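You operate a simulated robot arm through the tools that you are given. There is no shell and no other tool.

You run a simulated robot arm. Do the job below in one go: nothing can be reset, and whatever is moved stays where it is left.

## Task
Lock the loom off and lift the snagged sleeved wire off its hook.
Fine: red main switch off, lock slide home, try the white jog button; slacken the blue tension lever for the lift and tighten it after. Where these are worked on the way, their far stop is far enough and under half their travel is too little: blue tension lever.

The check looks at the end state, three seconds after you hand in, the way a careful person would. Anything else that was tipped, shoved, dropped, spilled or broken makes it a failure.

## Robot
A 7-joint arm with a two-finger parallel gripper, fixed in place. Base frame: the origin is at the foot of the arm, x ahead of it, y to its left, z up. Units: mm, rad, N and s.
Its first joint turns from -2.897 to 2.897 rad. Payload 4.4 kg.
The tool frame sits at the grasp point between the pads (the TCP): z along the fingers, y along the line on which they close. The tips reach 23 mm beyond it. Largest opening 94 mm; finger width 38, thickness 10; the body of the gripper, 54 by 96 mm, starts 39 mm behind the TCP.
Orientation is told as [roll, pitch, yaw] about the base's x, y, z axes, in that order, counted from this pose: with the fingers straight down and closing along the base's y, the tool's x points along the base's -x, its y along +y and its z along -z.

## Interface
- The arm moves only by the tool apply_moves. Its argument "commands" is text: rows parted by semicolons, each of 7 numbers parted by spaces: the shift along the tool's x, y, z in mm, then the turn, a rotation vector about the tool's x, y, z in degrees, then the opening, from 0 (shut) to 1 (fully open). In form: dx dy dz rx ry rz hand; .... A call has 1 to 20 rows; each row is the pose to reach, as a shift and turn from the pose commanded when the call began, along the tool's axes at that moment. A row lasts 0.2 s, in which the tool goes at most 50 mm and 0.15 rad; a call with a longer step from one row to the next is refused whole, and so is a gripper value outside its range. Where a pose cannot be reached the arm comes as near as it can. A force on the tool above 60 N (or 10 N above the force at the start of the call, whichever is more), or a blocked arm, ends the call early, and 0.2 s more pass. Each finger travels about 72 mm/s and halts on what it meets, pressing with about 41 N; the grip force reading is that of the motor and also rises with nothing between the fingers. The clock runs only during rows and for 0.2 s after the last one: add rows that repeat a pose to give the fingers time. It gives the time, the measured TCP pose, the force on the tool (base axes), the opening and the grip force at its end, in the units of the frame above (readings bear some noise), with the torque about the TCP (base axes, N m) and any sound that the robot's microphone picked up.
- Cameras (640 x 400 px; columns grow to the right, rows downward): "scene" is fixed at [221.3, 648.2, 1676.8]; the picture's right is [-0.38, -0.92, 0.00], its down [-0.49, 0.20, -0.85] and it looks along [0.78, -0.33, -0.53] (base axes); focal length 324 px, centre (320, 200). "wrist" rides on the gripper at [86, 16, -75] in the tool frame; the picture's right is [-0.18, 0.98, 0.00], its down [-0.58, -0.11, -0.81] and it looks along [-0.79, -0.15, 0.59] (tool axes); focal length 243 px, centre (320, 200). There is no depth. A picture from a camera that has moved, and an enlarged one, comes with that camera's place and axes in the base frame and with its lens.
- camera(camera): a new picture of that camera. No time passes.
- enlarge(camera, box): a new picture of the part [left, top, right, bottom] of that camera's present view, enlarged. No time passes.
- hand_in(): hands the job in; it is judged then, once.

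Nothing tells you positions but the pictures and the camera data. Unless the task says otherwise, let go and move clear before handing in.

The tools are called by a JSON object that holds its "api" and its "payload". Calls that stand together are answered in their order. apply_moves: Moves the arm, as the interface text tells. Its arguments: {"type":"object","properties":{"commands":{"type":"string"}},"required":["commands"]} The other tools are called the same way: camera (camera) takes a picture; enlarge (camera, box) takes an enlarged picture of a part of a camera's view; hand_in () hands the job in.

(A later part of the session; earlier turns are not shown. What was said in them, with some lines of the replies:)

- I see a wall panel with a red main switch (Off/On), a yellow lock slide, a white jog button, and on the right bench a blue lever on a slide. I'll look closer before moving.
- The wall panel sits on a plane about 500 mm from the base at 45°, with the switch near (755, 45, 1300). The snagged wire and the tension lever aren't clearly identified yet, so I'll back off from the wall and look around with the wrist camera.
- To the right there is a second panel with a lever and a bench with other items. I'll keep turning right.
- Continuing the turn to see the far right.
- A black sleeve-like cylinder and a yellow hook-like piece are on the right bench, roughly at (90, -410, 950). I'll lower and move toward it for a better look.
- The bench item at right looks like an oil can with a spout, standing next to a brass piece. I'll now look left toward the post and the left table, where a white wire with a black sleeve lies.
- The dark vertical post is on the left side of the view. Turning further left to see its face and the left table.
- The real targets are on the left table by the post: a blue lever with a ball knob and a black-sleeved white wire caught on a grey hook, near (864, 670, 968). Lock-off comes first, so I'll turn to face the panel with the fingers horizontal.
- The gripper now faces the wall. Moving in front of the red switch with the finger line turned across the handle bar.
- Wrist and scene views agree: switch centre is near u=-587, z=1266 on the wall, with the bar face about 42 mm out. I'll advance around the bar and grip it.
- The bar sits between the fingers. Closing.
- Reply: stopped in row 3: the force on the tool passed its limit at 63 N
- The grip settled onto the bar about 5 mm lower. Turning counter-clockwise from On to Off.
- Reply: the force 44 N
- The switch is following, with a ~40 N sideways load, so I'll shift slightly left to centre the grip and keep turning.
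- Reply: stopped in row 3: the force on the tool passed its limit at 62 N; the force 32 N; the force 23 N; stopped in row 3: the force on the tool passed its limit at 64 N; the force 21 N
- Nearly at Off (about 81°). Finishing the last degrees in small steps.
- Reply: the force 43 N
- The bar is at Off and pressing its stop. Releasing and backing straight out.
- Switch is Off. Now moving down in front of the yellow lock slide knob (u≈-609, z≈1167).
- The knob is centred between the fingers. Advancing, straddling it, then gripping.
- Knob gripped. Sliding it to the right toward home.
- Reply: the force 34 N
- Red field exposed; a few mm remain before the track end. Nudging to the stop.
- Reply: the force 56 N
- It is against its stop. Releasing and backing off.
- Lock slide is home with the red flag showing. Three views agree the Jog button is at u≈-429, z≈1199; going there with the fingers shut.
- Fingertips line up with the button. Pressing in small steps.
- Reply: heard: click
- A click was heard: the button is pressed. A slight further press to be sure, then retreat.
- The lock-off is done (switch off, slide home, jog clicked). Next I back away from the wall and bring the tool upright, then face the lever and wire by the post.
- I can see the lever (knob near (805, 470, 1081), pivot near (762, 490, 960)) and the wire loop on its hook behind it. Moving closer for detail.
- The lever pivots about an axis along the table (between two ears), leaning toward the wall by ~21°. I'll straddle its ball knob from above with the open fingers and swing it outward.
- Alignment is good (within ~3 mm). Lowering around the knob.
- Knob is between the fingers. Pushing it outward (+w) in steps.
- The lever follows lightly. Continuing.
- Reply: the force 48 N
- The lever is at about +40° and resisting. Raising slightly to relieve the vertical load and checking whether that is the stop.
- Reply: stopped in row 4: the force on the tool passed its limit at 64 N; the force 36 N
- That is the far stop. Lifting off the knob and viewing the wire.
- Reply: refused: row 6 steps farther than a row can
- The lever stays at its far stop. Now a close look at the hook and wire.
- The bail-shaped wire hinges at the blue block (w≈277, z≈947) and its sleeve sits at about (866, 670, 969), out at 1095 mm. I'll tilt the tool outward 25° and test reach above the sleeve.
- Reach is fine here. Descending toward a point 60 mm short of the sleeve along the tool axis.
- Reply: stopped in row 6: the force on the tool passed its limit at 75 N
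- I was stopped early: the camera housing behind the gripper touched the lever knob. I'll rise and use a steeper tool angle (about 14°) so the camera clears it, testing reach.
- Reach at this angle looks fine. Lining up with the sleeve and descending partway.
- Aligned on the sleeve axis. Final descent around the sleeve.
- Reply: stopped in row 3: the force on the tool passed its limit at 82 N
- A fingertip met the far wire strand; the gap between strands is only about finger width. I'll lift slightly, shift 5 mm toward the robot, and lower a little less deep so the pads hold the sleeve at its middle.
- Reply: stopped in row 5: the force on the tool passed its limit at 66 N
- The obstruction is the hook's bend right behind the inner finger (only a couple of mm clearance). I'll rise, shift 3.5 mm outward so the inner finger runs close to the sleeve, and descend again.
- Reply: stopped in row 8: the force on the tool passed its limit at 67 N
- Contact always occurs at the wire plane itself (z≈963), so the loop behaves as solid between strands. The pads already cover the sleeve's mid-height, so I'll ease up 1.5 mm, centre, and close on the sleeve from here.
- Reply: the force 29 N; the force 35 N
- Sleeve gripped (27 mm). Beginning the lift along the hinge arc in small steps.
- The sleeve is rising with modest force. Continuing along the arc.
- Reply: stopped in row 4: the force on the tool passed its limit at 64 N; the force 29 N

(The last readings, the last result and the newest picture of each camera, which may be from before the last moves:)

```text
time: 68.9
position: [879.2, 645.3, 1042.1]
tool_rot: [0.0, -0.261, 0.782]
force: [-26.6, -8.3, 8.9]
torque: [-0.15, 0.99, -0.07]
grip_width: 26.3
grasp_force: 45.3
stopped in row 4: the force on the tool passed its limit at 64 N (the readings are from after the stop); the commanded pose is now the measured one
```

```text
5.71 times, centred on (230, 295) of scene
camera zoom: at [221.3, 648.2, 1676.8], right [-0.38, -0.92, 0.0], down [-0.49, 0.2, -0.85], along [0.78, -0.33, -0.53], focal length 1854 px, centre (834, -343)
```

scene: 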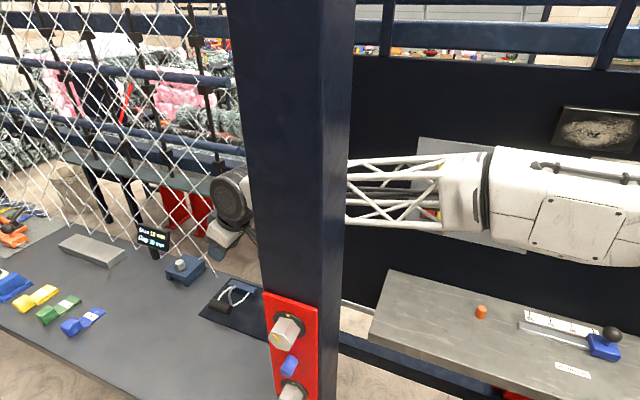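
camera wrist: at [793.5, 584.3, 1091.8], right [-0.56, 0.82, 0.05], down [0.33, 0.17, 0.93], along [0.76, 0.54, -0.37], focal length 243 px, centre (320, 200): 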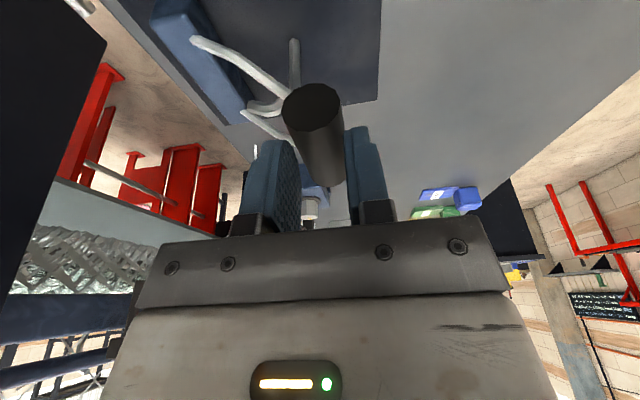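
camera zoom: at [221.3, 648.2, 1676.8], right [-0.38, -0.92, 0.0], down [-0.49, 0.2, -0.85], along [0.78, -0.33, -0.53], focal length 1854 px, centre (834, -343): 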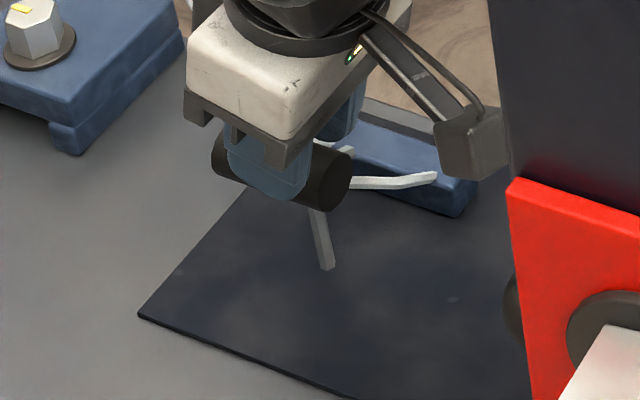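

The wire loop has swung up above the hook (≈47°). Easing the side load by 1 mm and continuing.

{"api": "apply_moves", "payload": {"commands": "1 1 0 0 0 0 0.1; 0.2 -3.5 -3 0 0 0 0.1; -0.6 -7.3 -6 0 0 0 0.1; -1.3 -11.3 -8.6 0 0 0 0.1; -2 -15.3 -11.2 0 0 0 0.1; -2.6 -19.5 -13.4 0 0 0 0.1; -3.2 -23.8 -15.6 0 0 0 0.1"}}

{"api": "camera", "payload": {"camera": "wrist"}}

{"api": "enlarge", "payload": {"camera": "scene", "box": [190, 260, 270, 330]}}

```text
time: 70.4
position: [892.5, 630.6, 1061.6]
tool_rot: [-0.002, -0.269, 0.779]
force: [-14.3, -4.9, 7.3]
torque: [-0.05, 0.67, -0.05]
grip_width: 23.7
grasp_force: 44.9
stopped in row 7: the force on the tool passed its limit at 62 N (the readings are from after the stop); the commanded pose is now the measured one
```

```text
taken
camera wrist: at [807.5, 569.7, 1111.1], right [-0.56, 0.82, 0.05], down [0.32, 0.17, 0.93], along [0.76, 0.54, -0.36], focal length 243 px, centre (320, 200)
```

wrist: 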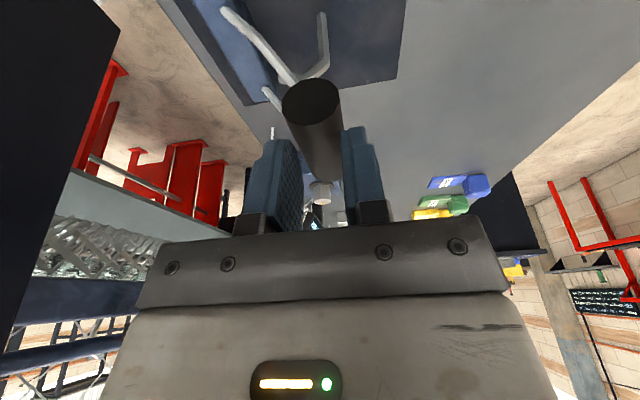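

```text
5.71 times, centred on (230, 295) of scene
camera zoom: at [221.3, 648.2, 1676.8], right [-0.38, -0.92, 0.0], down [-0.49, 0.2, -0.85], along [0.78, -0.33, -0.53], focal length 1854 px, centre (834, -343)
```

zoom: 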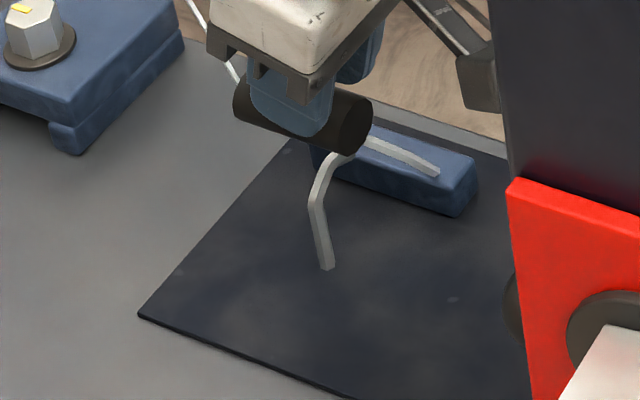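

The sleeve is creeping out of the grip as it swings (hinge actually at w≈262). I'll loosen slightly while still straddling it, lower 8 mm, and regrip.

{"api": "apply_moves", "payload": {"commands": "0 -1 0 0 0 0 0.31; 0 -1.5 2 0 0 0 0.33; 0 -1.5 5 0 0 0 0.33; 0 -1.5 9 0 0 0 0.33; 0 -1.5 9 0 0 0 0.2; 0 -1.5 9 0 0 0 0.1; 0 -1.5 9 0 0 0 0.1"}}

{"api": "camera", "payload": {"camera": "wrist"}}

```text
time: 72.0
position: [895.0, 632.3, 1052.2]
tool_rot: [-0.001, -0.268, 0.781]
force: [-8.0, 3.2, 9.4]
torque: [0.12, 0.31, 0.07]
grip_width: 27.2
grasp_force: 45.2
```

```text
taken
camera wrist: at [810.4, 570.3, 1102.4], right [-0.56, 0.82, 0.05], down [0.32, 0.17, 0.93], along [0.76, 0.54, -0.36], focal length 243 px, centre (320, 200)
```

wrist: 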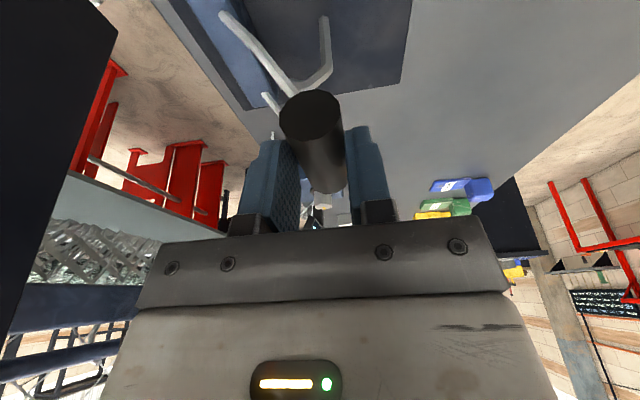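

Regripped well. Continuing toward vertical.

{"api": "apply_moves", "payload": {"commands": "-0.7 -4.3 -2.5 0 0 0 0.1; -1.3 -8.6 -4.8 0 0 0 0.1; -1.9 -13.5 -7 0 0 0 0.1; -2.5 -18.5 -9 0 0 0 0.1; -2.9 -23.6 -10.7 0 0 0 0.1; -3.4 -28.8 -12.2 0 0 0 0.1"}}

{"api": "enlarge", "payload": {"camera": "scene", "box": [190, 250, 270, 320]}}

{"api": "camera", "payload": {"camera": "wrist"}}

```text
time: 73.4
position: [915.4, 612.7, 1064.3]
tool_rot: [-0.002, -0.265, 0.78]
force: [-32.2, 19.9, 8.2]
torque: [0.93, 1.29, -0.08]
grip_width: 27.3
grasp_force: 45.0
```

```text
5.71 times, centred on (230, 285) of scene
camera zoom: at [221.3, 648.2, 1676.8], right [-0.38, -0.92, 0.0], down [-0.49, 0.2, -0.85], along [0.78, -0.33, -0.53], focal length 1854 px, centre (834, -286)
```

zoom: 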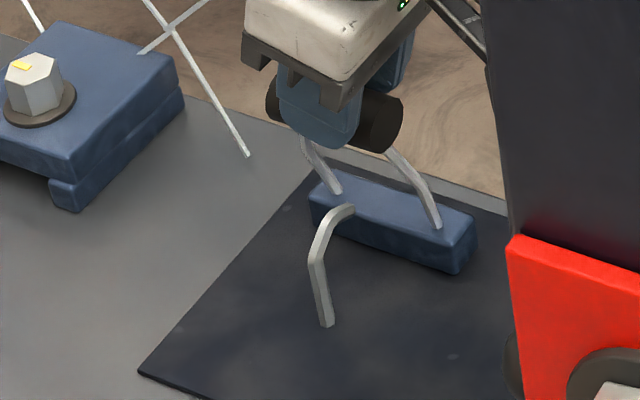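

```text
taken
camera wrist: at [829.7, 551.7, 1113.9], right [-0.57, 0.82, 0.05], down [0.32, 0.17, 0.93], along [0.76, 0.54, -0.36], focal length 243 px, centre (320, 200)
```

wrist: 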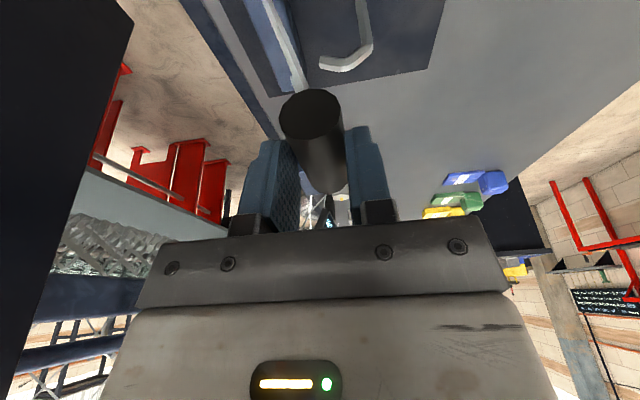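

The loop is nearly upright and clear of the hook; a ~37 N resistance suggests a stop. Probing a few mm more.

{"api": "apply_moves", "payload": {"commands": "-0.2 -2.5 -0.7 0 0 0 0.1; -0.4 -5 -1.4 0 0 0 0.1; -0.5 -8 -2 0 0 0 0.1"}}

```text
time: 73.8
position: [916.6, 613.0, 1063.2]
tool_rot: [0.0, -0.262, 0.781]
force: [-25.8, 9.2, 1.2]
torque: [0.11, 0.7, -0.04]
grip_width: 27.3
grasp_force: 45.0
stopped in row 2: the force on the tool passed its limit at 65 N (the readings are from after the stop); the commanded pose is now the measured one
```

It is at its end stop. Opening a little while still straddling to see whether it stays up.

{"api": "apply_moves", "payload": {"commands": "0 1 0 0 0 0 0.35; 0 1 0 0 0 0 0.5; 0 1 0 0 0 0 0.6; 0 1 0 0 0 0 0.6"}}

{"api": "enlarge", "payload": {"camera": "wrist", "box": [190, 0, 450, 240]}}

{"api": "enlarge", "payload": {"camera": "scene", "box": [190, 250, 270, 320]}}

```text
time: 74.8
position: [916.5, 612.2, 1064.2]
tool_rot: [0.0, -0.263, 0.782]
force: [0.5, -0.5, 0.5]
torque: [-0.02, -0.02, 0.01]
grip_width: 56.5
grasp_force: 0.1
```

```text
1.67 times, centred on (320, 120) of wrist
camera zoom: at [831.0, 551.5, 1114.4], right [-0.57, 0.82, 0.05], down [0.33, 0.17, 0.93], along [0.76, 0.54, -0.36], focal length 404 px, centre (320, 333)
```

zoom: 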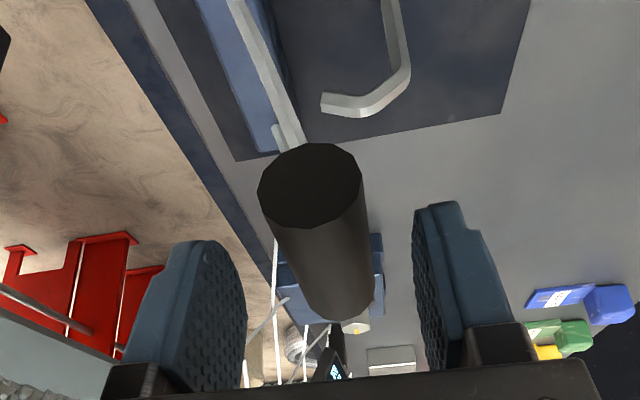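

```text
5.71 times, centred on (230, 285) of scene
camera zoom: at [221.3, 648.2, 1676.8], right [-0.38, -0.92, 0.0], down [-0.49, 0.2, -0.85], along [0.78, -0.33, -0.53], focal length 1854 px, centre (834, -286)
```

zoom: 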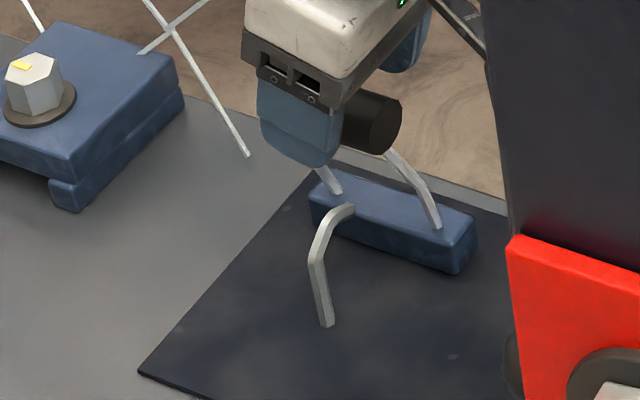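

The wire stays up by itself, off the hook. Backing out upward and returning the tool to vertical for the lever.

{"api": "apply_moves", "payload": {"commands": "0 0 -40 0 0 0 0.6; 0 0 -80 0 0 0 0.6; 0 0 -120 0 0 0 0.7; 0 0 -150 0 7.5 0 0.8; 0 0 -150 0 15 0 0.8; 0 0 -150 0 15 0 0.8"}}

{"api": "enlarge", "payload": {"camera": "scene", "box": [180, 230, 280, 320]}}

{"api": "camera", "payload": {"camera": "wrist"}}

```text
time: 76.2
position: [885.9, 585.3, 1209.6]
tool_rot: [0.0, -0.002, 0.781]
force: [0.7, -0.3, 0.3]
torque: [0.03, 0.01, 0.01]
grip_width: 75.2
grasp_force: 0.1
```

```text
4.44 times, centred on (230, 275) of scene
camera zoom: at [221.3, 648.2, 1676.8], right [-0.38, -0.92, 0.0], down [-0.49, 0.2, -0.85], along [0.78, -0.33, -0.53], focal length 1442 px, centre (720, -133)
```

zoom: 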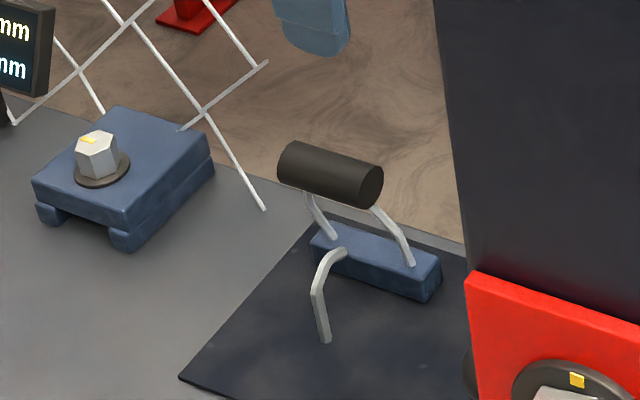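

```text
taken
camera wrist: at [813.2, 535.8, 1284.4], right [-0.56, 0.83, 0.0], down [0.49, 0.33, 0.81], along [0.67, 0.45, -0.59], focal length 243 px, centre (320, 200)
```

wrist: 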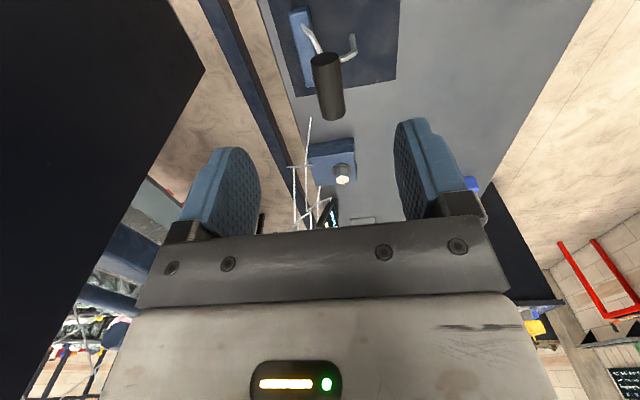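

{"api": "apply_moves", "payload": {"commands": "34 25 10 0 0 0 0.8; 68 50 20 0 0 0 0.8; 102 75 30 0 0 0 0.8; 135.7 101 40 0 0 0 0.8; 135.7 101 70 0 0 0 0.8; 135.7 101 70 0 0 0 0.8"}}

{"api": "camera", "payload": {"camera": "wrist"}}

```text
time: 77.6
position: [721.0, 561.7, 1137.9]
tool_rot: [0.001, -0.002, 0.783]
force: [0.5, 0.0, -0.4]
torque: [0.01, 0.01, 0.03]
grip_width: 75.2
grasp_force: 0.1
```

```text
taken
camera wrist: at [646.7, 511.8, 1212.6], right [-0.56, 0.83, 0.0], down [0.49, 0.33, 0.81], along [0.67, 0.45, -0.59], focal length 243 px, centre (320, 200)
```

wrist: 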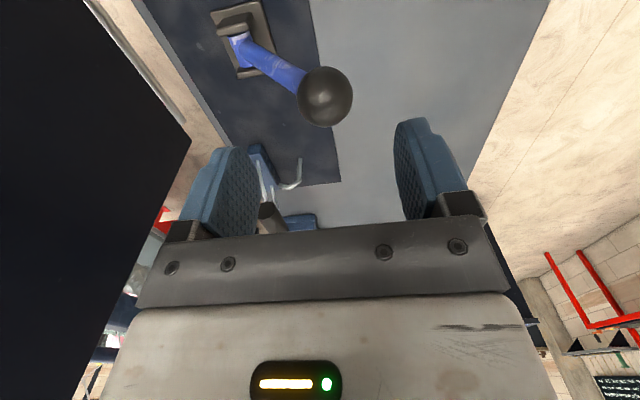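

Knob centred below. Lowering around it and then pushing it back toward the wall side.

{"api": "apply_moves", "payload": {"commands": "0 2 30 0 0 0 0.8; 0 2 60 0 0 0 0.8; 0 2 77 0 0 0 0.8; 0 -6 77 0 0 0 0.8; 0 -14 74 0 0 0 0.8; 0 -22 69 0 0 0 0.8; 0 -30 64 0 0 0 0.8; 0 -38 60 0 0 0 0.8; 0 -46 57 0 0 0 0.8; 0 -54 54 0 0 0 0.8"}}

{"api": "camera", "payload": {"camera": "wrist"}}

```text
time: 79.8
position: [757.3, 522.4, 1083.2]
tool_rot: [-0.001, -0.002, 0.782]
force: [-1.7, 1.2, 0.9]
torque: [0.03, 0.01, -0.01]
grip_width: 76.2
grasp_force: 1.4
```

```text
taken
camera wrist: at [684.7, 473.2, 1158.8], right [-0.56, 0.83, 0.0], down [0.49, 0.33, 0.81], along [0.67, 0.45, -0.59], focal length 243 px, centre (320, 200)
```

wrist: 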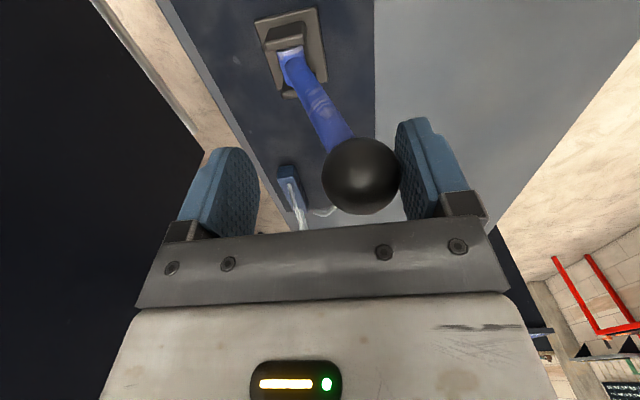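

{"api": "apply_moves", "payload": {"commands": "0 -8 -2 0 0 0 0.8; 0 -16 -3 0 0 0 0.8; 0 -24 -4 0 0 0 0.8; 0 -32 -4 0 0 0 0.8; 0 -40 -4 0 0 0 0.8; 0 -48 -3 0 0 0 0.8; 0 -56 -2 0 0 0 0.8; 0 -64 0 0 0 0 0.8; 0 -72 1 0 0 0 0.8; 0 -80 3 0 0 0 0.8"}}

{"api": "camera", "payload": {"camera": "wrist"}}

```text
time: 82.0
position: [816.6, 466.3, 1081.2]
tool_rot: [0.0, -0.001, 0.78]
force: [-0.1, 0.6, -0.7]
torque: [0.02, 0.04, -0.06]
grip_width: 75.5
grasp_force: 0.3
```

```text
taken
camera wrist: at [742.6, 416.5, 1155.8], right [-0.56, 0.83, 0.0], down [0.49, 0.33, 0.81], along [0.67, 0.45, -0.59], focal length 243 px, centre (320, 200)
```

wrist: 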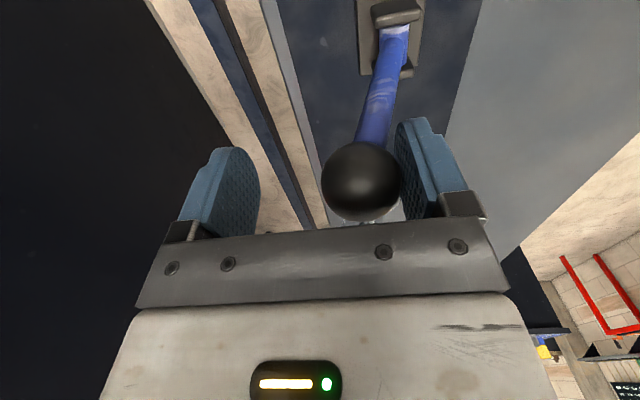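

Close to the original angle; pushing gently on to its stop.

{"api": "apply_moves", "payload": {"commands": "0 -4 1 0 0 0 0.8; 0 -8 2 0 0 0 0.8; 0 -11 3 0 0 0 0.8; 0 -14 4 0 0 0 0.8; 0 -17 5 0 0 0 0.8; 0 -20 6 0 0 0 0.8"}}

{"api": "camera", "payload": {"camera": "wrist"}}

```text
time: 83.4
position: [828.4, 452.9, 1075.7]
tool_rot: [0.0, -0.003, 0.781]
force: [-20.1, 30.4, 15.0]
torque: [0.58, 0.52, -0.18]
grip_width: 90.8
grasp_force: 17.5
```

```text
taken
camera wrist: at [755.2, 403.5, 1150.9], right [-0.56, 0.83, 0.0], down [0.49, 0.33, 0.81], along [0.67, 0.45, -0.59], focal length 243 px, centre (320, 200)
```

wrist: 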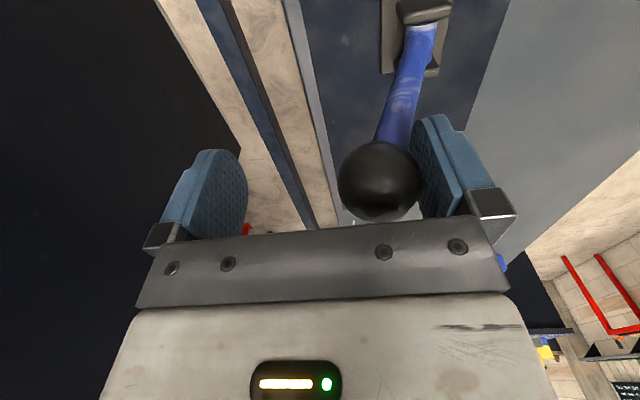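

At the tight stop. Backing off a little and lifting clear.

{"api": "apply_moves", "payload": {"commands": "0 8 0 0 0 0 0.85; 0 16 0 0 0 0 0.85; 0 18 -40 0 0 0 0.85; 0 18 -85 0 0 0 0.85; 0 18 -130 0 0 0 0.85; 30 18 -160 0 0 0 1; 60 18 -190 0 0 0 1; 95 18 -200 0 0 0 1; 130 18 -200 0 0 0 1"}}

{"api": "camera", "payload": {"camera": "wrist"}}

{"api": "camera", "payload": {"camera": "scene"}}

```text
time: 85.4
position: [725.1, 371.7, 1274.1]
tool_rot: [0.0, -0.002, 0.782]
force: [0.1, 0.5, -0.8]
torque: [-0.01, 0.0, -0.01]
grip_width: 93.8
grasp_force: 0.1
```

```text
taken
camera wrist: at [651.4, 322.6, 1349.9], right [-0.56, 0.83, 0.0], down [0.49, 0.33, 0.81], along [0.67, 0.45, -0.59], focal length 243 px, centre (320, 200)
```

wrist: 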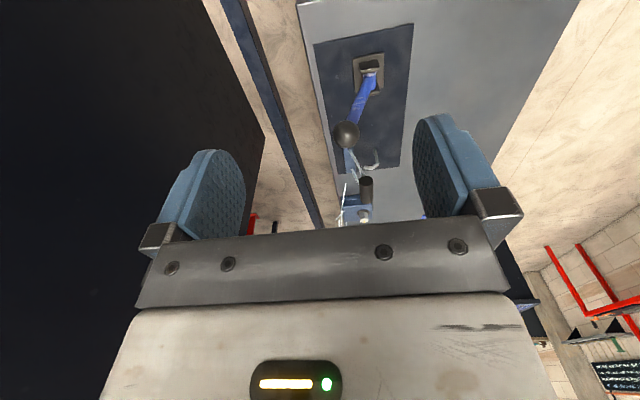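

```text
taken
```

scene: 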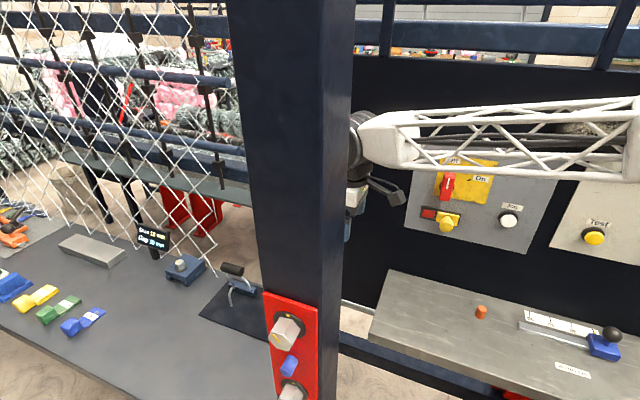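

Everything looks as intended; I'll retreat further and do a final check of each item.

{"api": "apply_moves", "payload": {"commands": "40 0 -10 0 0 0 1; 80 0 -20 0 0 0 1; 120 0 -30 0 0 0 1; 160 0 -40 0 0 0 1; 200 0 -50 0 0 0 1"}}

{"api": "enlarge", "payload": {"camera": "scene", "box": [390, 130, 580, 260]}}

{"api": "enlarge", "payload": {"camera": "scene", "box": [150, 220, 290, 340]}}

{"api": "enlarge", "payload": {"camera": "wrist", "box": [300, 100, 440, 240]}}

{"api": "camera", "payload": {"camera": "scene"}}

```text
time: 86.6
position: [582.3, 231.4, 1323.3]
tool_rot: [0.0, -0.001, 0.782]
force: [0.9, 0.2, -0.5]
torque: [-0.01, 0.02, -0.01]
grip_width: 94.3
grasp_force: 0.2
```

```text
3.08 times, centred on (485, 195) of scene
camera zoom: at [221.3, 648.2, 1676.8], right [-0.38, -0.92, 0.0], down [-0.49, 0.2, -0.85], along [0.78, -0.33, -0.53], focal length 998 px, centre (-188, 215)
```

zoom: 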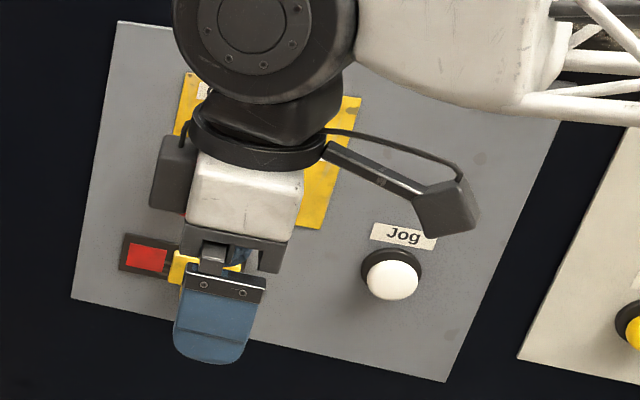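

```text
3.33 times, centred on (220, 280) of scene
camera zoom: at [221.3, 648.2, 1676.8], right [-0.38, -0.92, 0.0], down [-0.49, 0.2, -0.85], along [0.78, -0.33, -0.53], focal length 1082 px, centre (653, -67)
```

zoom: 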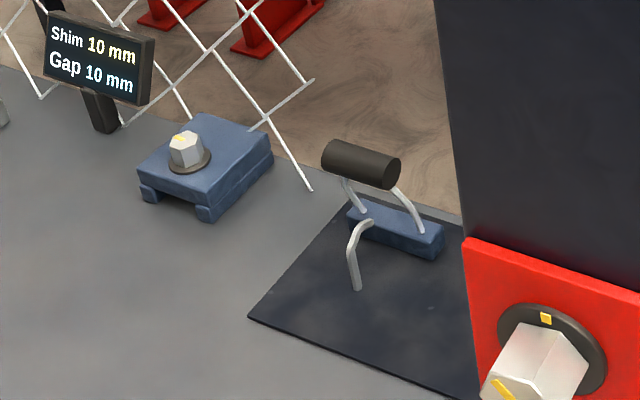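

```text
2.86 times, centred on (370, 170) of wrist
camera zoom: at [509.3, 181.7, 1398.6], right [-0.56, 0.83, 0.0], down [0.49, 0.33, 0.81], along [0.67, 0.45, -0.59], focal length 693 px, centre (177, 286)
```

zoom: 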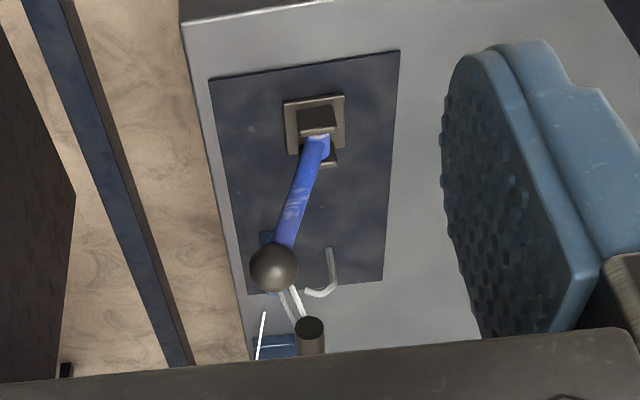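

```text
taken
```

scene: 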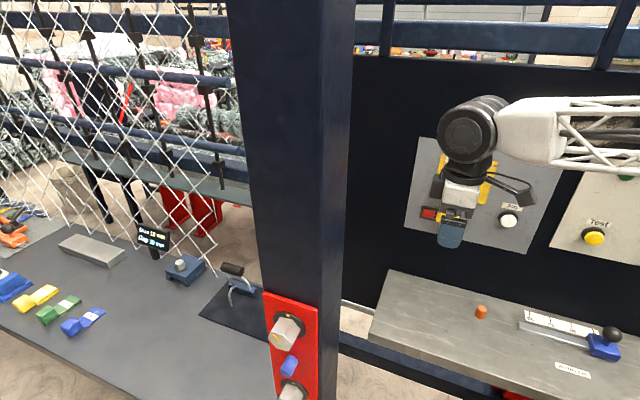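

The switch is at Off, the lock slide is home with its red flag showing, and the jog button clicked when I tried it. The sleeved wire is up off its hook, the blue lever is back at its tight stop, and the arm is clear, so I'm handing in.

{"api": "hand_in", "payload": {}}

```text
The job is handed in.
```

I locked the loom off and lifted the sleeved wire off its hook. The job is handed in, and I haven't seen the check's result.

- **Red main switch:** it is turned to Off, against its stop.
- **Lock slide:** it is pushed home to its stop, with the red flag showing.
- **White jog button:** I pressed it after locking off. It clicked, and I saw nothing move.
- **Blue tension lever:** I swung it to its far stop for the lift, then pushed it back to its original tight stop.
- **Sleeved wire:** I swung it up off the hook to its end stop, and it has stayed upright there by itself since I let go.

On the way in, the camera housing bumped the lever's knob once, and a fingertip pressed on the wire loop three times. The arm stopped itself each time. I saw no damage or shift, and nothing else in view was moved. The arm is clear with the gripper open.
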